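You operate a simulated robot arm through the tools that you are given. There is no shell and no other tool.

The job below is to be done with a simulated two-armed robot. You get a single attempt, and the scene is never put back.

JOB
Switch the strip on and toast both frozen slices at the card's number.
Fine: one whole run; stand them in the toast rack.

The check looks at the end state, three seconds after you hand in, the way a careful person would. Anything else that was tipped, shoved, dropped, spilled or broken makes it a failure.

ROBOT AND FRAMES
Two 7-joint arms with two-finger parallel grippers on one trunk that stands fixed in place. Base frame: the origin is at the foot of the trunk, x ahead of it, y to its left, z up; the work surface is at about z = 0.9. Readings come in m, degrees, newtons and seconds.
The left shoulder is at [0.11, 0.169, 1.511], the right one opposite. With the tool pointing down near the work surface each hand reaches from about 0.42 to 0.74 m from the base axis, measured 20 degrees to its own side. Payload 1.57 kg a hand.
The tool frame of a hand sits at the grasp point between the pads (the TCP): z along the fingers, y along the line on which they close. The tips reach 0.03 m beyond it. Largest opening 0.08 m; finger width 0.017, thickness 0.012; the body of the gripper, 0.04 by 0.082 m, starts 0.08 m behind the TCP.
Orientation is told as [roll, pitch, yaw] about the base's x, y, z axes, in that order, counted from this pose: with the fingers straight down and closing along the base's y, the tool's x points along the base's -x, its y along +y and its z along -z.

CONTROLS
- The arms move only by the tool move_arm. It takes "left_commands", "right_commands" or both (then of equal length, played together; a hand with none holds still); each is a list that holds one entry, the list of rows, each a list of 7 numbers: the finger opening in m, from 0 to 0.08, then the shift along the base's x, y, z in m, then the turn, a rotation vector about the base's x, y, z in degrees. In form: [[[grip, tx, ty, tz, wx, wy, wz], ...]]. A call has 1 to 20 rows; each row shifts and turns the commanded pose from where the row before left it. Rows are played at 5 a second. More than 0.05 m and 8.6 degrees between two rows, or a gripper value outside its range, and nothing of the call is played. A pose out of reach is approached as far as the arm can. The call stops where the force on the tool passes 40 N (or 10 N more than at its start, if that is more) or the arm is blocked; 0.2 s more then pass. Each finger travels about 0.072 m/s and halts on what it meets, pressing with about 34 N; the grip force reading is that of the motor and also rises with nothing between the fingers. The clock runs only during rows and for 0.2 s after the last one: add rows that do not move to give the fingers time. The reply holds the time, the measured pose of the TCP, the force on the tool along the base axes, the opening and the grip force, in the units named above and with some noise, with the torque about the TCP (base axes, N m) and any sound that the robot's microphone picked up, and new pictures: "pictures" is both (left out), scene, wrist or none (wrist: the cameras of the hands that moved).
- Cameras (640 x 400 px; columns grow to the right, rows downward): "scene" is now at [0.1573, -0.0071, 1.6991]; the picture's right is [-0.17, -0.99, 0.00], its down [-0.73, 0.12, -0.67] and it looks along [0.66, -0.11, -0.75] (base axes); focal length 336 px, centre (320, 200). "left" rides on the left gripper at [0.072, 0.007, -0.122] in its tool frame; the picture's right is [-0.09, 1.00, 0.00], its down [-0.84, -0.08, -0.54] and it looks along [-0.54, -0.05, 0.84] (tool axes); focal length 238 px, centre (320, 200). "right" rides on the right gripper at [0.072, -0.007, -0.122] in its tool frame; the picture's right is [0.09, 1.00, 0.00], its down [-0.84, 0.08, -0.54] and it looks along [-0.54, 0.05, 0.84] (tool axes); focal length 238 px, centre (320, 200). There is no depth. A picture from a camera that has moved, and an enlarged one, comes with that camera's place and axes in the base frame and with its lens. The place of the scene camera against the robot may be out by one fixed shift of up to 0.012 m in any direction.
- move_column(by): slides the trunk up (or, below 0, down) by that many m; the arms and the scene camera ride with it, the base frame stays. It gives what a move gives, with no picture.
- turn_head(pan, tilt): turns the head with the scene camera to pan (to the left, within 86 degrees either way) and tilt (down, from -29 to 69), counted from straight ahead of the robot. It gives what a move gives, and a new picture of the scene camera.
- zoom(camera, box): a new picture of the part [left, top, right, bottom] of that camera's present view, enlarged. The clock stands still meanwhile.
- hand_in(): hands the job in; it is judged then, once.

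Places have to be worked out from the pictures, the camera data and where the tool is seen. Open the grippers and draw the arms clear of the work before you hand the job in, unless the task says otherwise.

The tools are called after "Emit:" by a JSON object that holds its "fn" and its "kwargs". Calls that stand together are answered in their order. move_arm: Moves the arms, as the interface text tells. Its arguments: {"type":"object","properties":{"left_commands":{"type":"array","items":{"type":"array","items":{"type":"array","items":{"type":"number"}}}},"right_commands":{"type":"array","items":{"type":"array","items":{"type":"array","items":{"type":"number"}}}},"pictures":{"type":"string","enum":["both","scene","wrist","none"]}},"required":[]} The other tools are called the same way: move_column (by) slides the trunk up or down; turn_head (pan, tilt) turns the head that bears the scene camera; zoom (camera, box) takes an enlarged picture of a part of a camera's view; hand_in () hands the job in.

At the start:

```text
time: 0.0
left_tool_pos: [0.638, 0.3163, 1.2439]
left_tcp_rot: [0.0, 0.0, 0.0]
left_ft_force: [1.0, 0.9, -0.4]
left_wrist_torque: [-0.02, -0.01, 0.0]
left_gripper_width: 0.0802
left_grip_force: 0.1
right_tool_pos: [0.6855, -0.1871, 1.2651]
right_tcp_rot: [-0.1, 0.0, -0.1]
right_ft_force: [0.9, -0.3, -0.2]
right_wrist_torque: [0.01, -0.02, 0.0]
right_gripper_width: 0.08
right_grip_force: 0.1
trunk travel left (down, up): [-0.825, 0.065]
head pan, tilt: [-9.6, 48.2]
```

scene: 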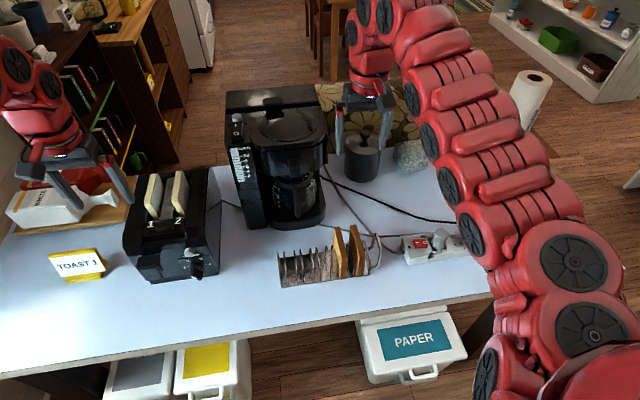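
right: 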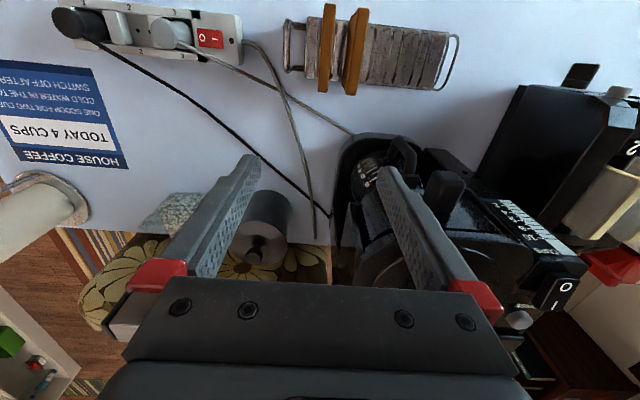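
left: 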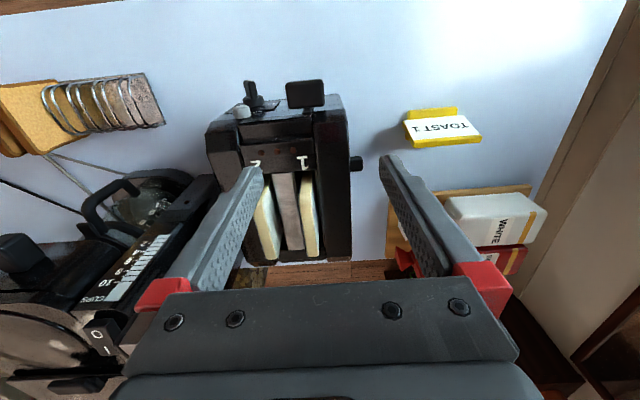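

The scene shows the toaster with two pale slices already in slots 1 and 2, a card reading "TOAST 1"(?), a rack with two toasted slices, and the power strip with its red switch. I'll zoom in on each.

Emit:
{"fn": "zoom", "kwargs": {"camera": "scene", "box": [110, 150, 230, 290]}}

Emit:
{"fn": "zoom", "kwargs": {"camera": "scene", "box": [30, 230, 130, 300]}}

Emit:
{"fn": "zoom", "kwargs": {"camera": "scene", "box": [260, 210, 480, 300]}}

Emit:
{"fn": "zoom", "kwargs": {"camera": "left", "box": [190, 70, 500, 270]}}

Emit:
{"fn": "zoom", "kwargs": {"camera": "right", "box": [30, 0, 480, 170]}}

```text
2.86 times, centred on (170, 220) of scene
camera zoom: at [0.1573, -0.0071, 1.6991], right [-0.17, -0.99, 0.0], down [-0.73, 0.12, -0.67], along [0.66, -0.11, -0.75], focal length 961 px, centre (749, 143)
```

zoom: 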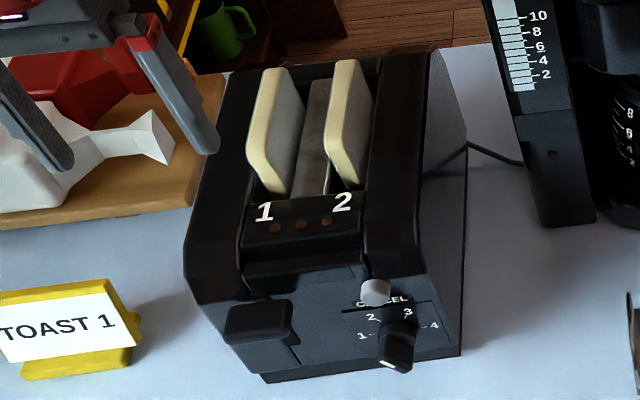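

```text
5.71 times, centred on (80, 265) of scene
camera zoom: at [0.1573, -0.0071, 1.6991], right [-0.17, -0.99, 0.0], down [-0.73, 0.12, -0.67], along [0.66, -0.11, -0.75], focal length 1923 px, centre (1691, -171)
```

zoom: 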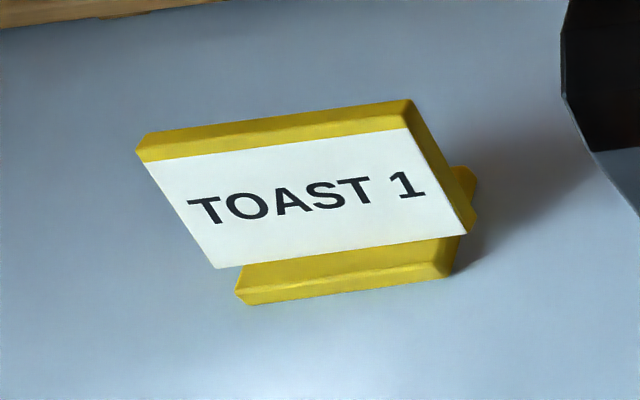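

```text
2.91 times, centred on (370, 255) of scene
camera zoom: at [0.1573, -0.0071, 1.6991], right [-0.17, -0.99, 0.0], down [-0.73, 0.12, -0.67], along [0.66, -0.11, -0.75], focal length 979 px, centre (174, 40)
```

zoom: 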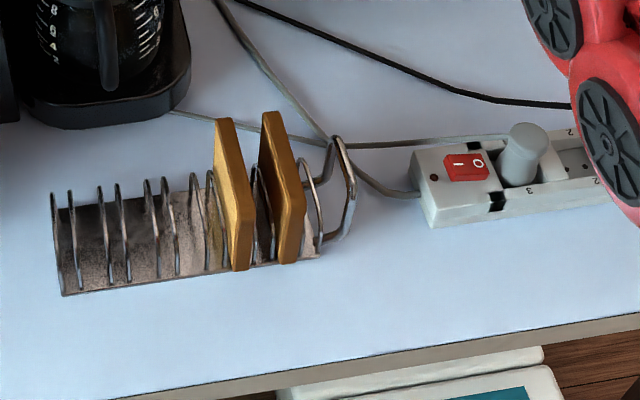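

```text
2.00 times, centred on (345, 170) of left
camera zoom: at [0.5651, 0.3236, 1.366], right [0.09, 1.0, 0.0], down [0.84, -0.08, 0.54], along [0.54, -0.05, -0.84], focal length 477 px, centre (270, 260)
```

zoom: 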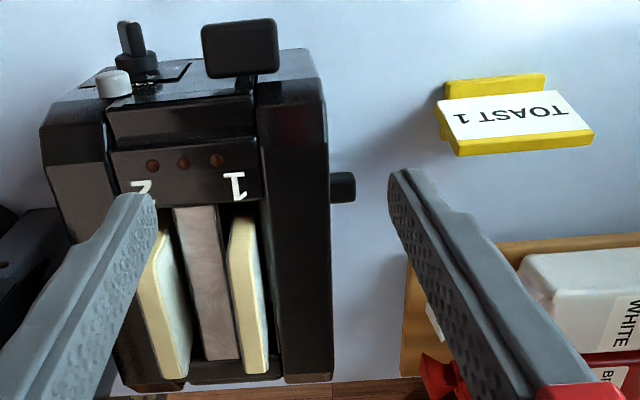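

```text
1.42 times, centred on (255, 85) of right
camera zoom: at [0.6139, -0.1957, 1.3889], right [-0.09, 1.0, 0.0], down [0.84, 0.08, 0.54], along [0.54, 0.05, -0.84], focal length 339 px, centre (412, 364)
```

zoom: 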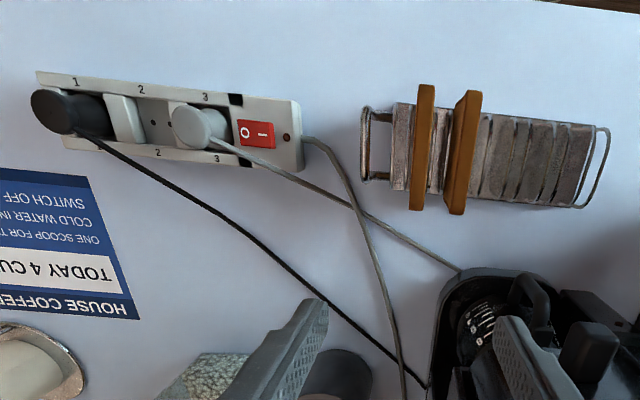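

The card says 1, both slices are in the toaster, and the strip's red rocker looks to be at about (0.62, -0.367, 0.94). Before switching on I check the coffee maker's own switch, the dial position and the cables.

Emit:
{"fn": "zoom", "kwargs": {"camera": "scene", "box": [215, 80, 335, 235]}}

Emit:
{"fn": "zoom", "kwargs": {"camera": "right", "box": [480, 60, 640, 340]}}

Emit:
{"fn": "zoom", "kwargs": {"camera": "left", "box": [200, 70, 340, 180]}}

Emit:
{"fn": "zoom", "kwargs": {"camera": "scene", "box": [150, 225, 225, 290]}}

Emit:
{"fn": "zoom", "kwargs": {"camera": "right", "box": [50, 0, 260, 70]}}

```text
2.58 times, centred on (275, 158) of scene
camera zoom: at [0.1573, -0.0071, 1.6991], right [-0.17, -0.99, 0.0], down [-0.73, 0.12, -0.67], along [0.66, -0.11, -0.75], focal length 868 px, centre (436, 310)
```

zoom: 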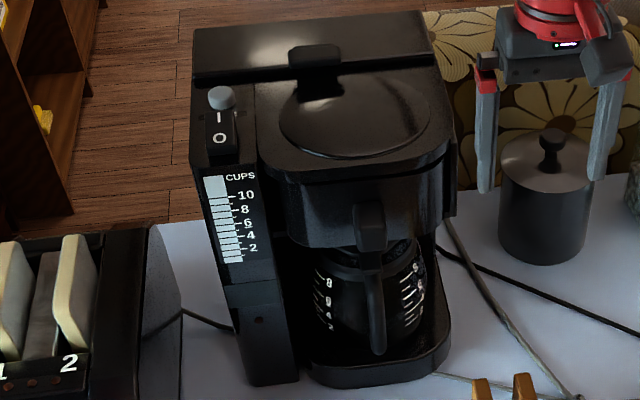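

```text
1.43 times, centred on (560, 200) of right
camera zoom: at [0.6139, -0.1957, 1.3889], right [-0.09, 1.0, 0.0], down [0.84, 0.08, 0.54], along [0.54, 0.05, -0.84], focal length 340 px, centre (-23, 200)
```

zoom: 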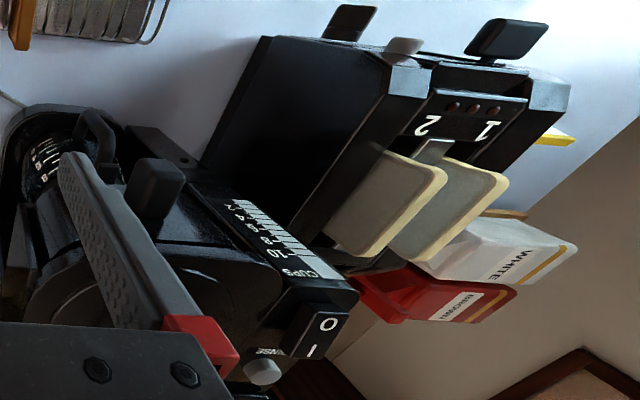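

```text
3.64 times, centred on (270, 125) of left
camera zoom: at [0.5651, 0.3236, 1.366], right [0.09, 1.0, 0.0], down [0.84, -0.08, 0.54], along [0.54, -0.05, -0.84], focal length 867 px, centre (502, 473)
```

zoom: 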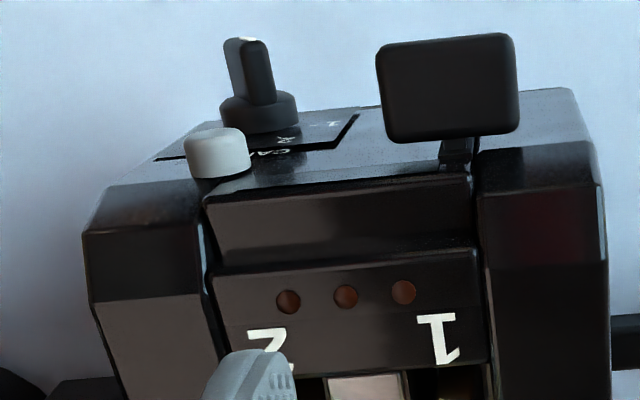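

```text
6.15 times, centred on (188, 258) of scene
camera zoom: at [0.1573, -0.0071, 1.6991], right [-0.17, -0.99, 0.0], down [-0.73, 0.12, -0.67], along [0.66, -0.11, -0.75], focal length 2071 px, centre (1135, -154)
```

zoom: 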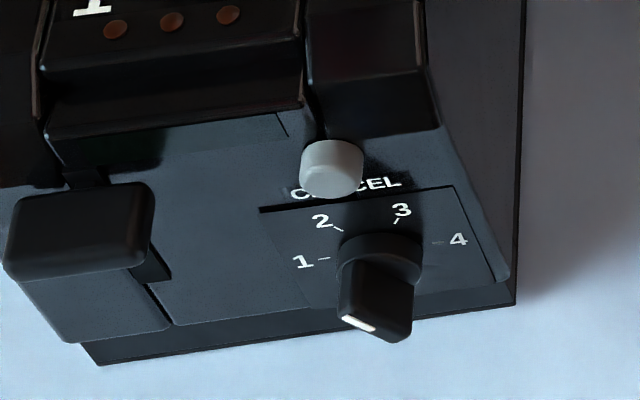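

```text
3.05 times, centred on (155, 35) of right
camera zoom: at [0.6139, -0.1957, 1.3889], right [-0.09, 1.0, 0.0], down [0.84, 0.08, 0.54], along [0.54, 0.05, -0.84], focal length 726 px, centre (823, 703)
```

zoom: 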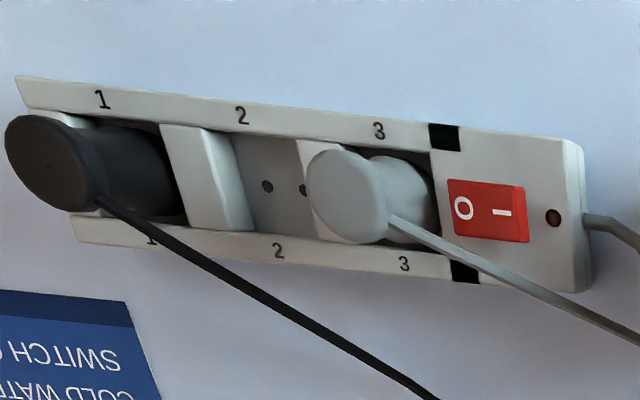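

The rocker's O side (towards −y) appears pressed, so the strip is off; the coffee maker's own rocker also needs a check. I move the right hand over the strip with fingers closed, and swing the left hand out to view the toaster's left side, where a small black stub sticks out.

Emit:
{"fn": "move_arm", "kwargs": {"left_commands": [[[0.08, -0.008, 0.016, -0.003, 0, 0, -8], [0.08, -0.008, 0.016, -0.003, 0, 0, -8], [0.08, -0.008, 0.016, -0.003, 0, 0, -8], [0.08, -0.008, 0.016, -0.003, 0, 0, -8], [0.08, -0.008, 0.016, -0.003, 0, 0, -8], [0.08, -0.008, 0.016, -0.003, 0, 0, -8], [0.08, -0.008, 0.016, -0.003, 0, 0, -8], [0.08, 0, 0, 0, 0, 0, 0]]], "right_commands": [[[0.05, -0.0096, -0.024, -0.021, 0, 0, 0], [0.02, -0.0096, -0.024, -0.021, 0, 0, 0], [0, -0.0096, -0.024, -0.021, 0, 0, 0], [0, -0.0096, -0.024, -0.021, 0, 0, 0], [0, -0.0096, -0.024, -0.021, 0, 0, 0], [0, -0.0096, -0.024, -0.021, 0, 0, 0], [0, -0.0096, -0.024, -0.021, 0, 0, 0], [0, 0, 0, 0, 0, 0, 0]]]}}

```text
time: 1.8
left_tool_pos: [0.5803, 0.4292, 1.222]
left_tcp_rot: [0.0, 0.0, -56.1]
left_ft_force: [-0.3, -0.6, -0.5]
left_wrist_torque: [0.03, 0.01, 0.01]
left_gripper_width: 0.0801
left_grip_force: 0.1
right_tool_pos: [0.6187, -0.3563, 1.1209]
right_tcp_rot: [0.1, 0.0, -0.1]
right_ft_force: [-0.6, 0.3, -0.4]
right_wrist_torque: [0.0, 0.0, -0.02]
right_gripper_width: 0.0
right_grip_force: 21.7
trunk travel left (down, up): [-0.825, 0.065]
head pan, tilt: [-9.6, 48.2]
camera scene: at [0.1576, -0.0068, 1.6991], right [-0.17, -0.99, 0.0], down [-0.73, 0.12, -0.67], along [0.66, -0.11, -0.75], focal length 336 px, centre (320, 200)
camera right: at [0.5461, -0.364, 1.2434], right [-0.09, 1.0, 0.0], down [0.84, 0.08, 0.54], along [0.54, 0.05, -0.84], focal length 238 px, centre (320, 200)
camera left: at [0.5453, 0.4932, 1.3443], right [0.88, 0.48, 0.0], down [0.4, -0.74, 0.54], along [0.26, -0.48, -0.84], focal length 238 px, centre (320, 200)
```

scene: 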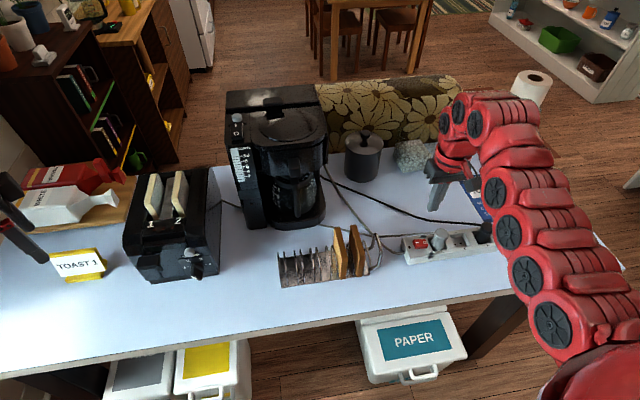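
right: 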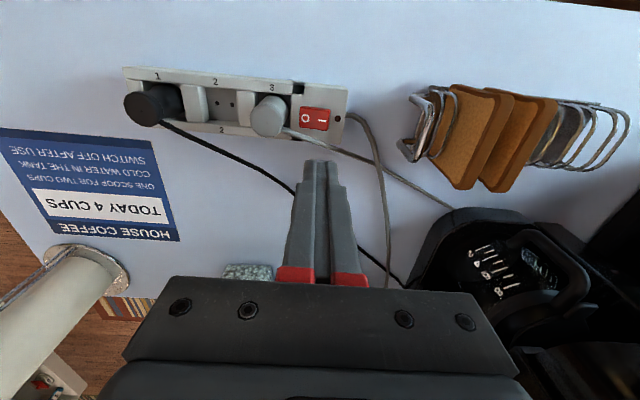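
left: 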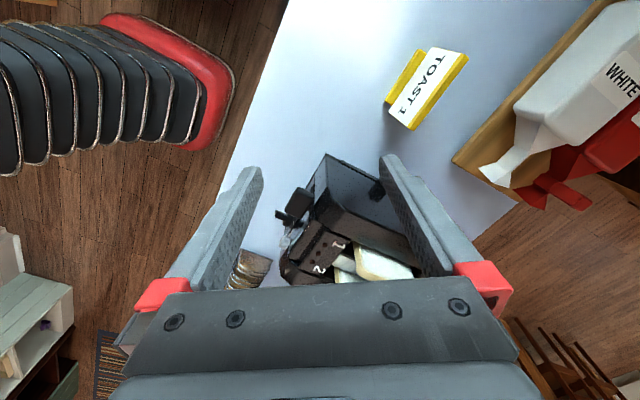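

Emit:
{"fn": "zoom", "kwargs": {"camera": "left", "box": [260, 140, 420, 290]}}

Emit:
{"fn": "zoom", "kwargs": {"camera": "right", "box": [250, 60, 400, 180]}}

Emit:
{"fn": "zoom", "kwargs": {"camera": "right", "box": [390, 60, 640, 210]}}

Emit:
{"fn": "zoom", "kwargs": {"camera": "scene", "box": [390, 160, 520, 275]}}

```text
2.67 times, centred on (340, 215) of left
camera zoom: at [0.5453, 0.4932, 1.3443], right [0.88, 0.48, 0.0], down [0.4, -0.74, 0.54], along [0.26, -0.48, -0.84], focal length 636 px, centre (267, 160)
```

zoom: 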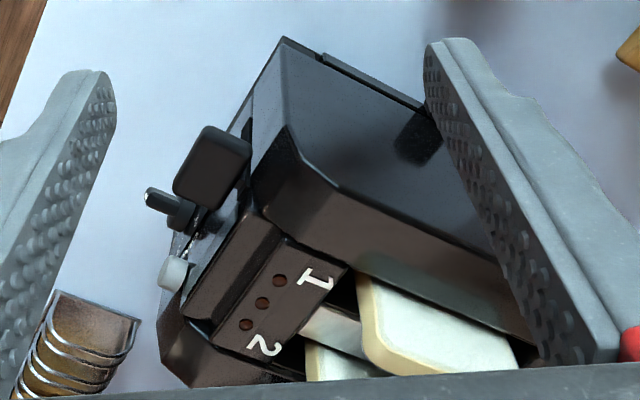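

```text
3.33 times, centred on (325, 120) of right
camera zoom: at [0.5461, -0.364, 1.2434], right [-0.09, 1.0, 0.0], down [0.84, 0.08, 0.54], along [0.54, 0.05, -0.84], focal length 794 px, centre (303, 467)
```

zoom: 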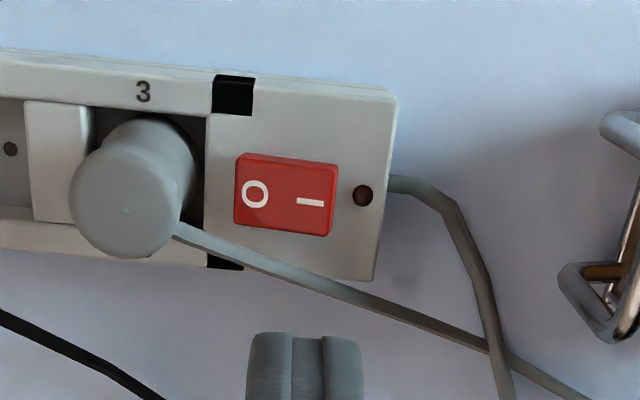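

```text
2.56 times, centred on (515, 135) of right
camera zoom: at [0.5461, -0.364, 1.2434], right [-0.09, 1.0, 0.0], down [0.84, 0.08, 0.54], along [0.54, 0.05, -0.84], focal length 610 px, centre (-179, 366)
```

zoom: 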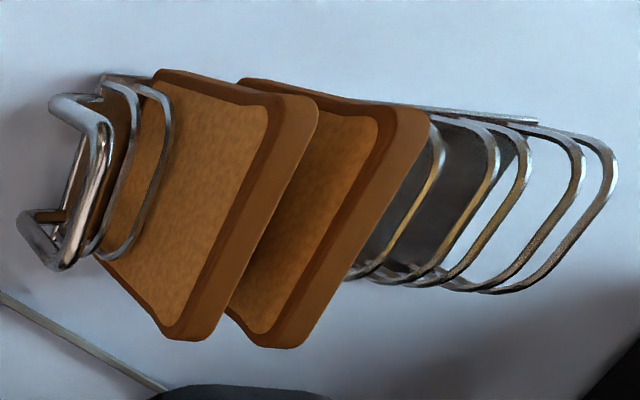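

```text
3.48 times, centred on (455, 218) of scene
camera zoom: at [0.1576, -0.0068, 1.6991], right [-0.17, -0.99, 0.0], down [-0.73, 0.12, -0.67], along [0.66, -0.11, -0.75], focal length 1170 px, centre (-150, 139)
```

zoom: 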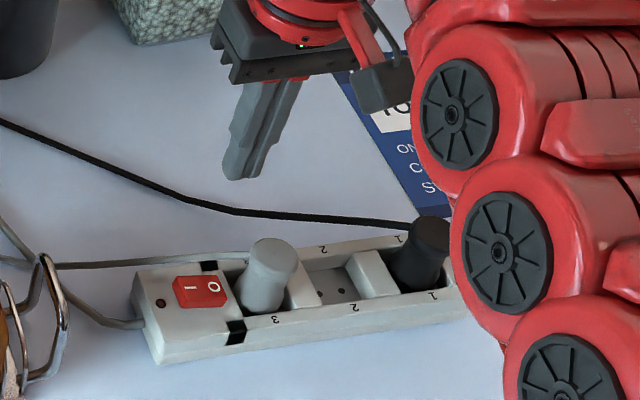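

The strip rocker: "I" mark triangulates to (0.618, -0.354, 0.957), O end pressed (off). Before powering, I look closely at the coffee maker's rocker.

Emit:
{"fn": "zoom", "kwargs": {"camera": "scene", "box": [222, 105, 262, 145]}}

Emit:
{"fn": "zoom", "kwargs": {"camera": "scene", "box": [265, 215, 400, 300]}}

Emit:
{"fn": "zoom", "kwargs": {"camera": "scene", "box": [0, 160, 130, 290]}}

```text
10.00 times, centred on (242, 125) of scene
camera zoom: at [0.1576, -0.0068, 1.6991], right [-0.17, -0.99, 0.0], down [-0.73, 0.12, -0.67], along [0.66, -0.11, -0.75], focal length 3365 px, centre (1100, 950)
```

zoom: 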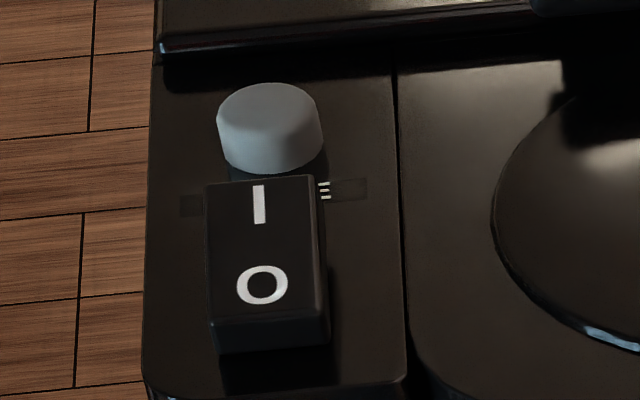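

```text
4.71 times, centred on (332, 258) of scene
camera zoom: at [0.1576, -0.0068, 1.6991], right [-0.17, -0.99, 0.0], down [-0.73, 0.12, -0.67], along [0.66, -0.11, -0.75], focal length 1584 px, centre (261, -71)
```

zoom: 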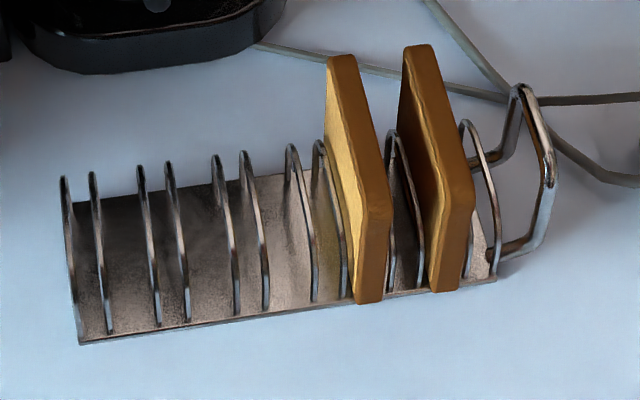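

```text
3.08 times, centred on (65, 225) of scene
camera zoom: at [0.1576, -0.0068, 1.6991], right [-0.17, -0.99, 0.0], down [-0.73, 0.12, -0.67], along [0.66, -0.11, -0.75], focal length 1035 px, centre (1105, 123)
```

zoom: 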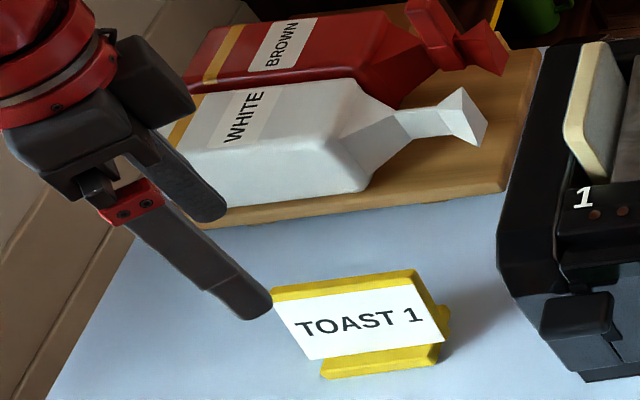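

The coffee maker's rocker state is ambiguous from here, so I raise the left hand and turn it to look at that rocker from the side before powering anything.

Emit:
{"fn": "move_arm", "kwargs": {"left_commands": [[[0.08, 0, 0, 0.04, 0, 0, -5], [0.08, 0.02, -0.02, 0.03, 0, 0, -6], [0.08, 0.03, -0.03, 0.03, 0, 0, -6], [0.08, 0.03, -0.04, 0.02, 0, 0, -6], [0.08, 0.03, -0.04, 0.02, 0, 0, -6], [0.08, 0, 0, 0, 0, 0, 0]]], "pictures": "wrist"}}

```text
refused: row 3 steps farther than a row can; nothing moved
```

Row 3 slightly exceeded the step limit; I repeat with smaller steps.

Emit:
{"fn": "move_arm", "kwargs": {"left_commands": [[[0.08, 0, 0, 0.04, 0, 0, -5], [0.08, 0.02, -0.02, 0.03, 0, 0, -6], [0.08, 0.025, -0.03, 0.025, 0, 0, -6], [0.08, 0.025, -0.03, 0.02, 0, 0, -6], [0.08, 0.025, -0.03, 0.02, 0, 0, -6], [0.08, 0.02, -0.02, 0, 0, 0, -3], [0.08, 0, 0, 0, 0, 0, 0]]], "pictures": "wrist"}}

```text
time: 3.4
left_tool_pos: [0.6937, 0.3107, 1.2801]
left_tcp_rot: [-0.1, 0.1, -88.0]
left_ft_force: [0.7, 1.0, -0.7]
left_wrist_torque: [-0.03, -0.03, 0.0]
left_gripper_width: 0.0798
left_grip_force: 0.0
left hand out of reach, approached as far as the arm can: row 1, 2, 3, 4, 5
right_tool_pos: [0.6175, -0.3543, 1.1213]
right_tcp_rot: [0.0, -0.1, 0.0]
right_ft_force: [0.4, -0.1, -0.5]
right_wrist_torque: [-0.03, -0.04, -0.02]
right_gripper_width: 0.0
right_grip_force: 21.1
trunk travel left (down, up): [-0.825, 0.065]
head pan, tilt: [-9.6, 48.2]
camera left: at [0.6975, 0.3822, 1.4028], right [1.0, -0.06, 0.0], down [-0.05, -0.84, 0.54], along [-0.03, -0.54, -0.84], focal length 238 px, centre (320, 200)
```

left: 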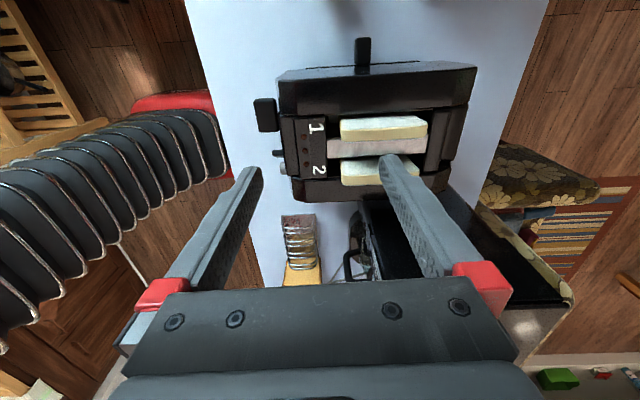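

The rocker is hidden behind the finger; I tilt the left hand so its camera looks more level towards the coffee maker top.

Emit:
{"fn": "move_arm", "kwargs": {"left_commands": [[[0.08, 0, 0.02, 0, -8, 0, 0], [0.08, 0, 0.02, 0, -8, 0, 0], [0.08, 0, 0.02, 0, -8, 0, 0], [0.08, 0, 0, 0, -8, 0, 0], [0.08, 0, 0, 0, 0, 0, 0]]], "pictures": "wrist"}}

```text
time: 4.6
left_tool_pos: [0.6637, 0.3249, 1.2572]
left_tcp_rot: [-0.8, -20.0, -87.7]
left_ft_force: [0.1, 0.4, -0.3]
left_wrist_torque: [-0.01, -0.02, 0.02]
left_gripper_width: 0.0798
left_grip_force: 0.2
left hand out of reach, approached as far as the arm can: row 1, 2, 3, 4
right_tool_pos: [0.617, -0.3556, 1.1203]
right_tcp_rot: [0.0, 0.0, 0.1]
right_ft_force: [-0.4, 0.1, -0.8]
right_wrist_torque: [0.01, 0.0, 0.01]
right_gripper_width: 0.0
right_grip_force: 21.0
trunk travel left (down, up): [-0.825, 0.065]
head pan, tilt: [-9.6, 48.2]
camera left: at [0.6687, 0.4357, 1.3479], right [1.0, -0.05, 0.02], down [-0.05, -0.6, 0.8], along [-0.03, -0.8, -0.6], focal length 238 px, centre (320, 200)
```

left: 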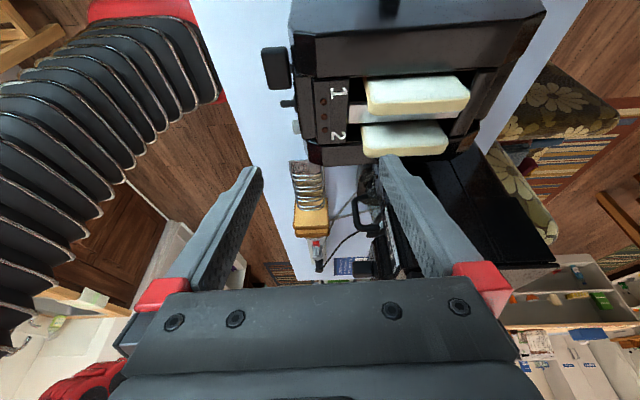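

The view is upside-down and the gripper hides the rocker. I go back towards the initial left pose, which showed the rocker at the picture's left edge.

Emit:
{"fn": "move_arm", "kwargs": {"left_commands": [[[0.08, 0, -0.01, 0.01, 8, 0, 0], [0.08, 0, -0.01, 0.01, 8, 0, 0], [0.08, 0, 0, 0, 4, 0, 0], [0.08, 0, 0, 0, 0, 0, 8], [0.08, 0, 0, 0, 0, 0, 8], [0.08, 0, 0, 0, 0, 0, 8], [0.08, 0, 0, 0, 0, 0, 8], [0.08, 0, 0, 0, 0, 0, 8], [0.08, 0, 0, 0, 0, 0, 8], [0.08, 0, 0, 0, 0, 0, 8], [0.08, 0, 0, 0, 0, 0, 8], [0.08, 0, 0, 0, 0, 0, 8], [0.08, 0, 0, 0, 0, 0, 8], [0.08, 0, 0, 0, 0, 0, 0]]], "pictures": "wrist"}}

```text
time: 7.6
left_tool_pos: [0.6668, 0.3053, 1.2728]
left_tcp_rot: [0.0, 0.0, -7.9]
left_ft_force: [-0.7, 0.3, 0.6]
left_wrist_torque: [-0.02, 0.02, 0.01]
left_gripper_width: 0.0802
left_grip_force: 0.0
left hand out of reach, approached as far as the arm can: row 2
right_tool_pos: [0.6194, -0.3564, 1.1209]
right_tcp_rot: [0.0, 0.0, 0.0]
right_ft_force: [-0.3, 0.0, 0.7]
right_wrist_torque: [-0.01, 0.03, 0.01]
right_gripper_width: 0.0
right_grip_force: 21.0
trunk travel left (down, up): [-0.825, 0.065]
head pan, tilt: [-9.6, 48.2]
camera left: at [0.5967, 0.3222, 1.3954], right [0.23, 0.97, 0.0], down [0.82, -0.19, 0.54], along [0.53, -0.12, -0.84], focal length 238 px, centre (320, 200)
```

left: 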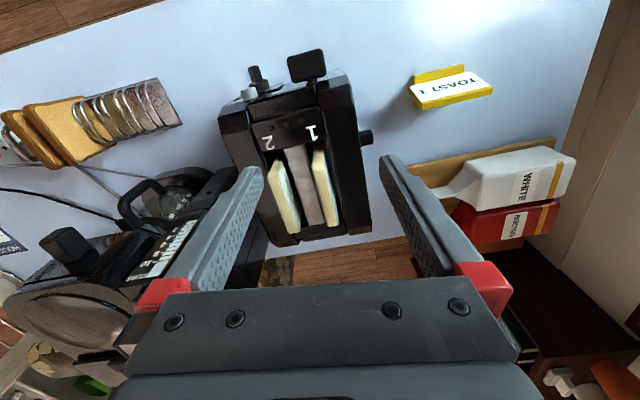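

Rocker is just behind the left finger here; I shift back a little and undo the remaining yaw.

Emit:
{"fn": "move_arm", "kwargs": {"left_commands": [[[0.08, -0.03, 0.02, 0.01, 0, 0, 6], [0.08, -0.03, 0.02, 0.01, 0, 0, 2], [0.08, 0, 0, 0, 0, 0, 0]]], "pictures": "wrist"}}

Emit:
{"fn": "zoom", "kwargs": {"camera": "left", "box": [40, 220, 180, 370]}}

```text
time: 8.4
left_tool_pos: [0.6212, 0.3466, 1.2585]
left_tcp_rot: [0.0, -0.1, 0.0]
left_ft_force: [0.0, 0.0, -0.1]
left_wrist_torque: [-0.01, 0.03, 0.04]
left_gripper_width: 0.08
left_grip_force: 0.0
left hand out of reach, approached as far as the arm can: row 1, 2
right_tool_pos: [0.619, -0.3579, 1.1193]
right_tcp_rot: [0.1, 0.1, 0.0]
right_ft_force: [0.1, 0.1, -0.1]
right_wrist_torque: [0.01, 0.03, 0.0]
right_gripper_width: 0.0001
right_grip_force: 20.8
trunk travel left (down, up): [-0.825, 0.065]
head pan, tilt: [-9.6, 48.2]
camera left: at [0.5499, 0.3544, 1.3806], right [0.09, 1.0, 0.0], down [0.84, -0.08, 0.54], along [0.54, -0.05, -0.84], focal length 238 px, centre (320, 200)
```

left: 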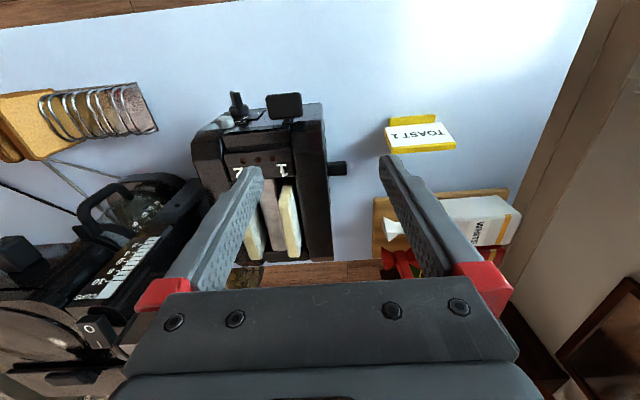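

```text
2.67 times, centred on (110, 295) of left
camera zoom: at [0.5499, 0.3544, 1.3806], right [0.09, 1.0, 0.0], down [0.84, -0.08, 0.54], along [0.54, -0.05, -0.84], focal length 636 px, centre (880, -53)
```

zoom: 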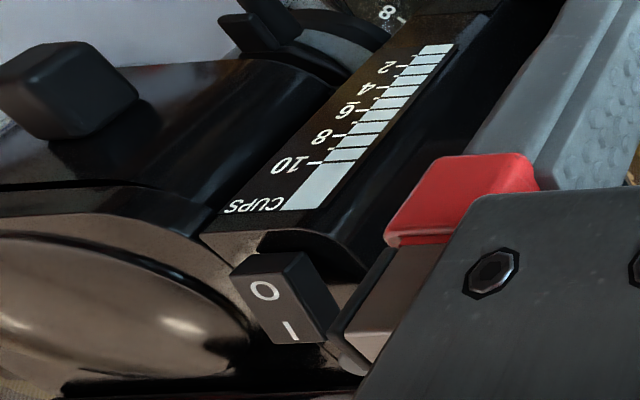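

Emit:
{"fn": "zoom", "kwargs": {"camera": "left", "box": [115, 305, 175, 355]}}

Emit:
{"fn": "zoom", "kwargs": {"camera": "left", "box": [70, 300, 140, 360]}}

Emit:
{"fn": "zoom", "kwargs": {"camera": "left", "box": [190, 80, 360, 180]}}

```text
8.00 times, centred on (145, 330) of left
camera zoom: at [0.5499, 0.3544, 1.3806], right [0.09, 1.0, 0.0], down [0.84, -0.08, 0.54], along [0.54, -0.05, -0.84], focal length 1907 px, centre (1720, -840)
```

zoom: 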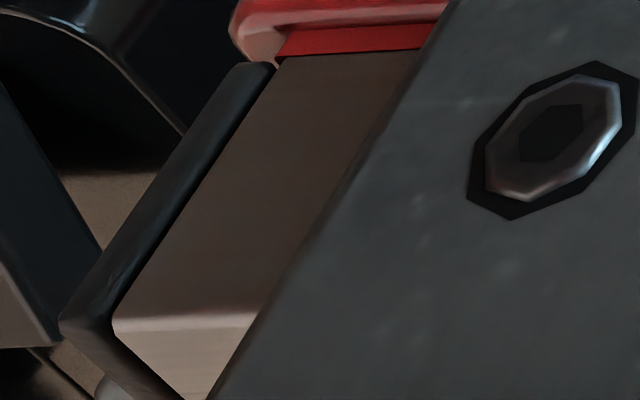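

```text
6.67 times, centred on (105, 330) of left
camera zoom: at [0.5499, 0.3544, 1.3806], right [0.09, 1.0, 0.0], down [0.84, -0.08, 0.54], along [0.54, -0.05, -0.84], focal length 1589 px, centre (1753, -667)
```

zoom: 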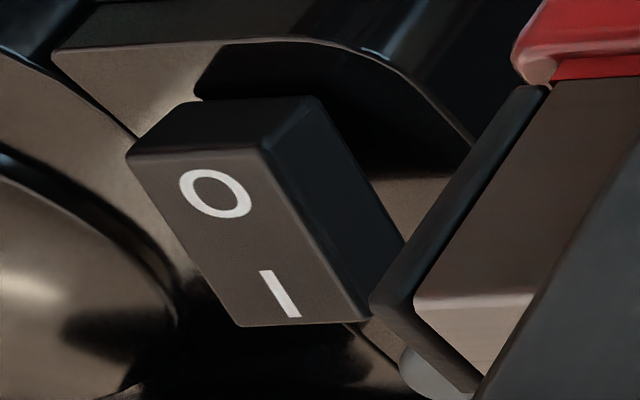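

```text
3.76 times, centred on (275, 130) of left
camera zoom: at [0.5499, 0.3544, 1.3806], right [0.09, 1.0, 0.0], down [0.84, -0.08, 0.54], along [0.54, -0.05, -0.84], focal length 897 px, centre (489, 464)
```

zoom: 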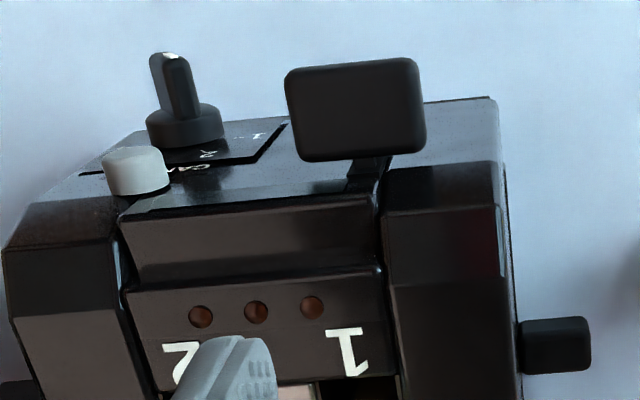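

The rocker geometry there (far "I" end about 10° higher) says the coffee maker is off, so powering the strip is safe. Now the right hand lines up over the strip rocker's I end and presses down slowly.

Emit:
{"fn": "move_arm", "kwargs": {"right_commands": [[[0, 0, 0.009, -0.04, 0, 0, 0], [0, 0, 0, -0.04, 0, 0, 0], [0, 0, 0, -0.03, 0, 0, 0], [0, 0, 0, 0, 0, 0, 0]]], "pictures": "both"}}

Emit:
{"fn": "zoom", "kwargs": {"camera": "right", "box": [250, 60, 400, 180]}}

Emit:
{"fn": "zoom", "kwargs": {"camera": "scene", "box": [380, 190, 480, 275]}}

```text
time: 9.4
left_tool_pos: [0.6217, 0.3486, 1.2599]
left_tcp_rot: [-0.2, -0.2, 0.0]
left_ft_force: [-0.4, 0.8, 1.1]
left_wrist_torque: [-0.02, 0.03, 0.03]
left_gripper_width: 0.0798
left_grip_force: 0.1
right_tool_pos: [0.6174, -0.3451, 1.01]
right_tcp_rot: [0.1, 0.1, -0.1]
right_ft_force: [0.0, 0.1, 0.3]
right_wrist_torque: [-0.01, 0.02, 0.02]
right_gripper_width: 0.0001
right_grip_force: 21.9
trunk travel left (down, up): [-0.825, 0.065]
head pan, tilt: [-9.6, 48.2]
camera scene: at [0.1571, -0.0069, 1.6991], right [-0.17, -0.99, 0.0], down [-0.73, 0.12, -0.67], along [0.66, -0.11, -0.74], focal length 336 px, centre (320, 200)
camera right: at [0.5445, -0.3537, 1.133], right [-0.09, 1.0, 0.0], down [0.84, 0.08, 0.54], along [0.54, 0.05, -0.84], focal length 238 px, centre (320, 200)
```

scene: 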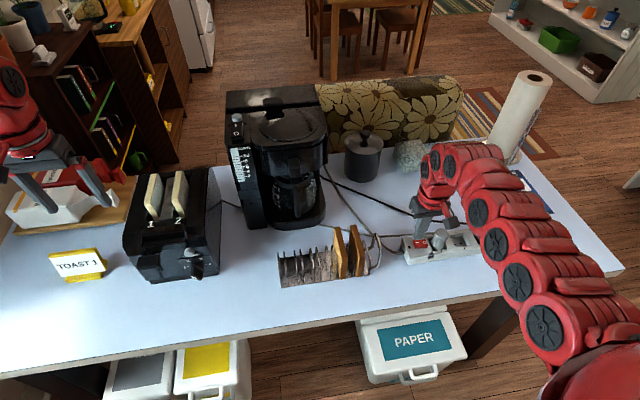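
right: 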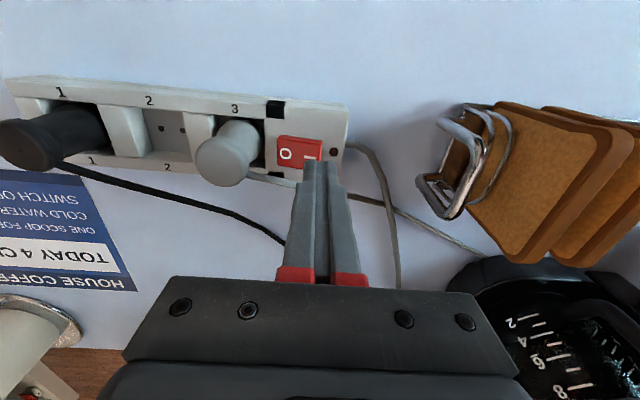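

```text
3.33 times, centred on (325, 120) of right
camera zoom: at [0.5445, -0.3537, 1.133], right [-0.09, 1.0, 0.0], down [0.84, 0.08, 0.54], along [0.54, 0.05, -0.84], focal length 794 px, centre (303, 467)
```

zoom: 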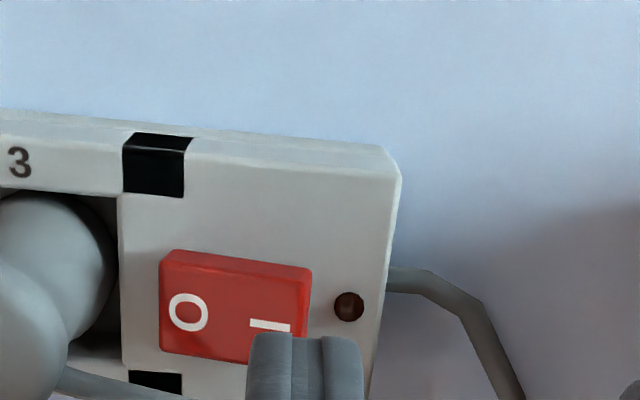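

```text
4.71 times, centred on (430, 232) of scene
camera zoom: at [0.1571, -0.0069, 1.6991], right [-0.17, -0.99, 0.0], down [-0.73, 0.12, -0.67], along [0.66, -0.11, -0.74], focal length 1584 px, centre (-198, 47)
```

zoom: 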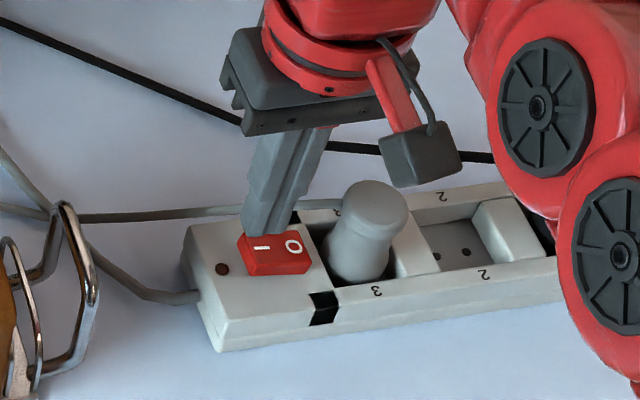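

Fingers sit above the I end with their +y half just past its edge. Pressing down in 4 mm steps.

Emit:
{"fn": "move_arm", "kwargs": {"right_commands": [[[0, 0.001, 0, -0.006, 0, 0, 0], [0, 0, 0, -0.006, 0, 0, 0], [0, 0, 0, -0.005, 0, 0, 0], [0, 0, 0, -0.004, 0, 0, 0], [0, 0, 0, -0.004, 0, 0, 0], [0, 0, 0, -0.004, 0, 0, 0], [0, 0, 0, 0, 0, 0, 0]]], "pictures": "wrist"}}

Emit:
{"fn": "zoom", "kwargs": {"camera": "right", "box": [250, 80, 400, 200]}}

```text
time: 11.0
left_tool_pos: [0.6209, 0.3499, 1.2587]
left_tcp_rot: [-0.1, -0.2, 0.0]
left_ft_force: [0.1, 0.1, 0.4]
left_wrist_torque: [0.02, -0.02, -0.02]
left_gripper_width: 0.0797
left_grip_force: 0.1
right_tool_pos: [0.6196, -0.3454, 0.9807]
right_tcp_rot: [-0.1, -0.1, 0.1]
right_ft_force: [-1.2, 5.3, 9.1]
right_wrist_torque: [0.04, 0.0, -0.01]
right_gripper_width: 0.0001
right_grip_force: 20.9
trunk travel left (down, up): [-0.825, 0.065]
head pan, tilt: [-9.6, 48.2]
camera right: at [0.547, -0.353, 1.1037], right [-0.09, 1.0, 0.0], down [0.84, 0.08, 0.54], along [0.54, 0.05, -0.84], focal length 238 px, centre (320, 200)
```

right: 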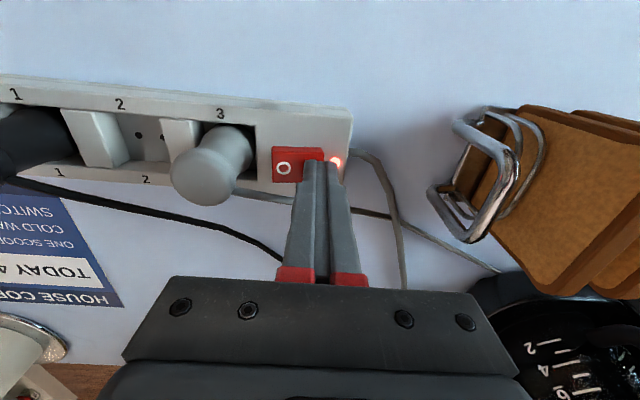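

```text
3.33 times, centred on (325, 140) of right
camera zoom: at [0.547, -0.353, 1.1037], right [-0.09, 1.0, 0.0], down [0.84, 0.08, 0.54], along [0.54, 0.05, -0.84], focal length 794 px, centre (303, 400)
```

zoom: 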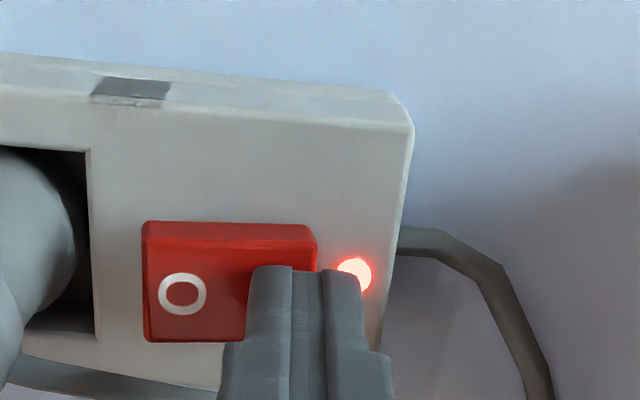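

The strip's lamp is lit. I lift the right hand away, and bring the left hand in front of the toaster, tilted, so its camera sees the dial face.

Emit:
{"fn": "move_arm", "kwargs": {"left_commands": [[[0.08, -0.034, -0.02, -0.025, 0, 0, 0], [0.08, -0.034, -0.02, -0.025, 0, -7, 0], [0.08, -0.034, -0.02, -0.025, 0, -7, 0], [0.08, -0.03, -0.02, -0.03, 0, -7, 0], [0.08, -0.03, -0.02, -0.03, 0, -7, 0], [0.08, 0, -0.01, 0, 0, -7, 0], [0.08, 0, 0, 0, 0, 0, 0]]], "right_commands": [[[0, 0, 0, 0.02, 0, 0, 0], [0, 0, 0, 0.04, 0, 0, 0], [0, 0, 0, 0.04, 0, 0, 0], [0, 0, 0, 0.04, 0, 0, 0], [0, -0.02, 0.02, 0.04, 0, 0, 0], [0, -0.02, 0.02, 0.03, 0, 0, 0], [0, 0, 0, 0, 0, 0, 0]]]}}

Emit:
{"fn": "zoom", "kwargs": {"camera": "left", "box": [220, 60, 420, 240]}}

Emit:
{"fn": "zoom", "kwargs": {"camera": "scene", "box": [380, 190, 480, 275]}}

```text
time: 12.6
left_tool_pos: [0.5965, 0.3345, 1.2404]
left_tcp_rot: [-0.2, 0.1, 0.0]
left_ft_force: [-0.2, 0.6, 0.4]
left_wrist_torque: [-0.01, 0.02, 0.02]
left_gripper_width: 0.0799
left_grip_force: 0.0
left hand out of reach, approached as far as the arm can: row 1, 2, 3, 4, 5, 6
right_tool_pos: [0.619, -0.3248, 1.1723]
right_tcp_rot: [-0.1, 0.0, 0.0]
right_ft_force: [0.0, -0.7, 0.0]
right_wrist_torque: [-0.03, -0.02, 0.0]
right_gripper_width: 0.0002
right_grip_force: 21.4
right hand out of reach, approached as far as the arm can: row 5, 6
trunk travel left (down, up): [-0.825, 0.065]
head pan, tilt: [-9.6, 48.2]
camera scene: at [0.1575, -0.0074, 1.699], right [-0.17, -0.99, 0.0], down [-0.73, 0.12, -0.67], along [0.66, -0.11, -0.75], focal length 336 px, centre (320, 200)
camera right: at [0.5468, -0.3328, 1.296], right [-0.09, 1.0, 0.0], down [0.84, 0.08, 0.54], along [0.54, 0.05, -0.84], focal length 238 px, centre (320, 200)
camera left: at [0.5242, 0.3413, 1.3622], right [0.09, 1.0, 0.0], down [0.84, -0.08, 0.54], along [0.54, -0.05, -0.84], focal length 238 px, centre (320, 200)
```

scene: 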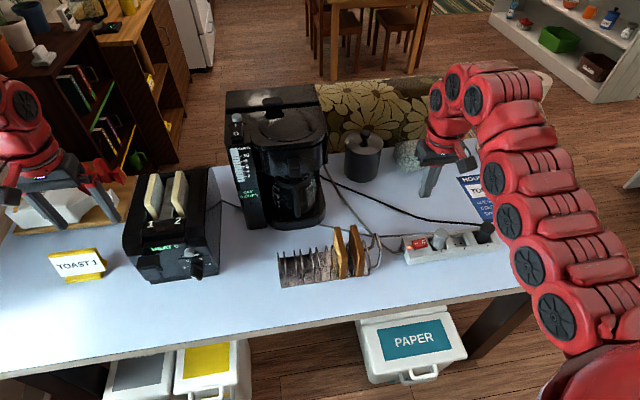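
right: 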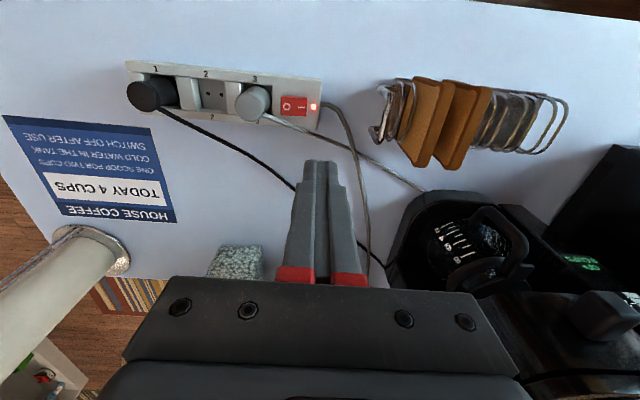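
left: 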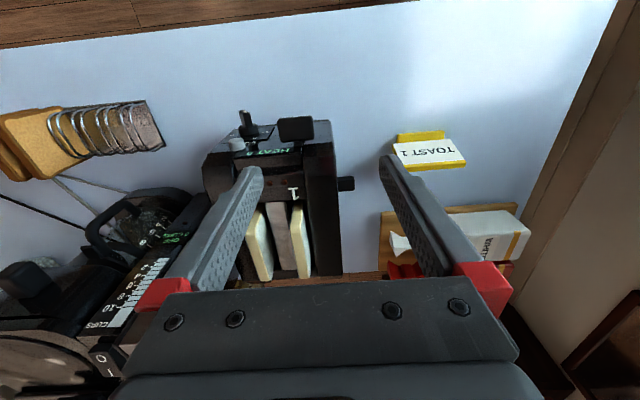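

```text
2.22 times, centred on (320, 150) of left
camera zoom: at [0.5242, 0.3413, 1.3622], right [0.09, 1.0, 0.0], down [0.84, -0.08, 0.54], along [0.54, -0.05, -0.84], focal length 530 px, centre (320, 311)
```

zoom: 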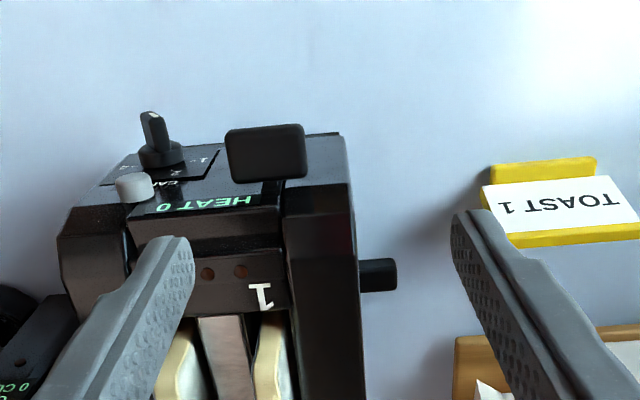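

```text
4.71 times, centred on (430, 232) of scene
camera zoom: at [0.1575, -0.0074, 1.699], right [-0.17, -0.99, 0.0], down [-0.73, 0.12, -0.67], along [0.66, -0.11, -0.75], focal length 1584 px, centre (-198, 47)
```

zoom: 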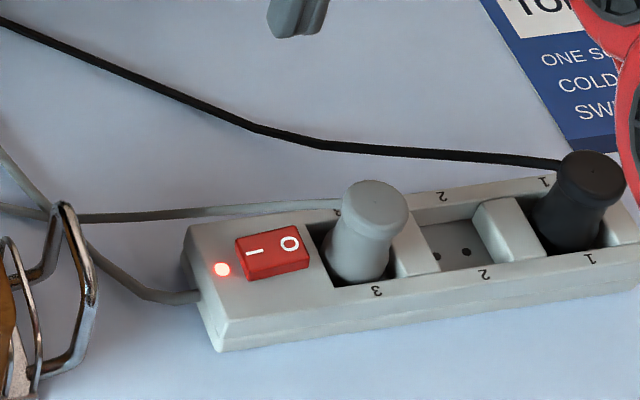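

The toaster's display now reads "HEAT 0", so the dial is at 0 and the display gives direct feedback. The arm is folded too tight here, so I raise the trunk fully to get more room.

Emit:
{"fn": "move_column", "kwargs": {"by": 0.065}}

Emit:
{"fn": "zoom", "kwargs": {"camera": "scene", "box": [225, 120, 285, 230]}}

Emit:
{"fn": "zoom", "kwargs": {"camera": "scene", "box": [110, 150, 230, 290]}}

```text
time: 13.6
left_tool_pos: [0.5963, 0.3333, 1.3049]
left_tcp_rot: [-0.1, 0.0, 0.0]
left_ft_force: [0.3, -0.2, -0.2]
left_wrist_torque: [0.01, 0.01, 0.01]
left_gripper_width: 0.08
left_grip_force: 0.0
right_tool_pos: [0.6191, -0.3249, 1.2368]
right_tcp_rot: [-0.1, 0.0, 0.0]
right_ft_force: [-0.2, 0.7, 0.2]
right_wrist_torque: [-0.04, -0.04, 0.0]
right_gripper_width: 0.0001
right_grip_force: 21.3
trunk travel left (down, up): [-0.89, 0.0]
head pan, tilt: [-9.6, 48.2]
```

```text
3.64 times, centred on (255, 175) of scene
camera zoom: at [0.1572, -0.0073, 1.7641], right [-0.17, -0.99, 0.0], down [-0.73, 0.12, -0.67], along [0.66, -0.11, -0.75], focal length 1224 px, centre (556, 291)
```

zoom: 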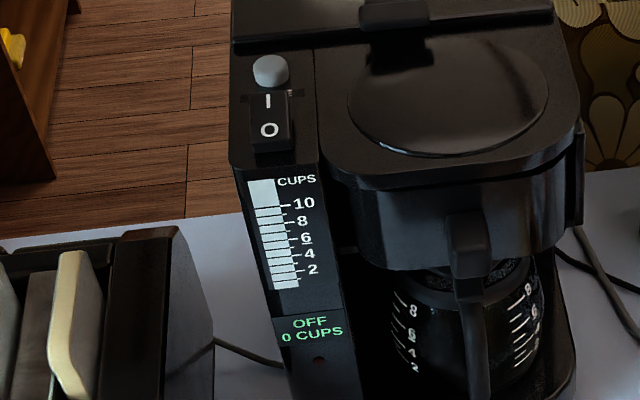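

```text
2.86 times, centred on (170, 220) of scene
camera zoom: at [0.1572, -0.0073, 1.7641], right [-0.17, -0.99, 0.0], down [-0.73, 0.12, -0.67], along [0.66, -0.11, -0.75], focal length 961 px, centre (749, 143)
```

zoom: 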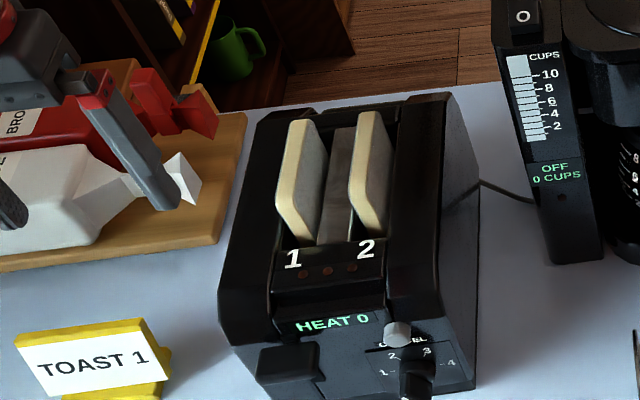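

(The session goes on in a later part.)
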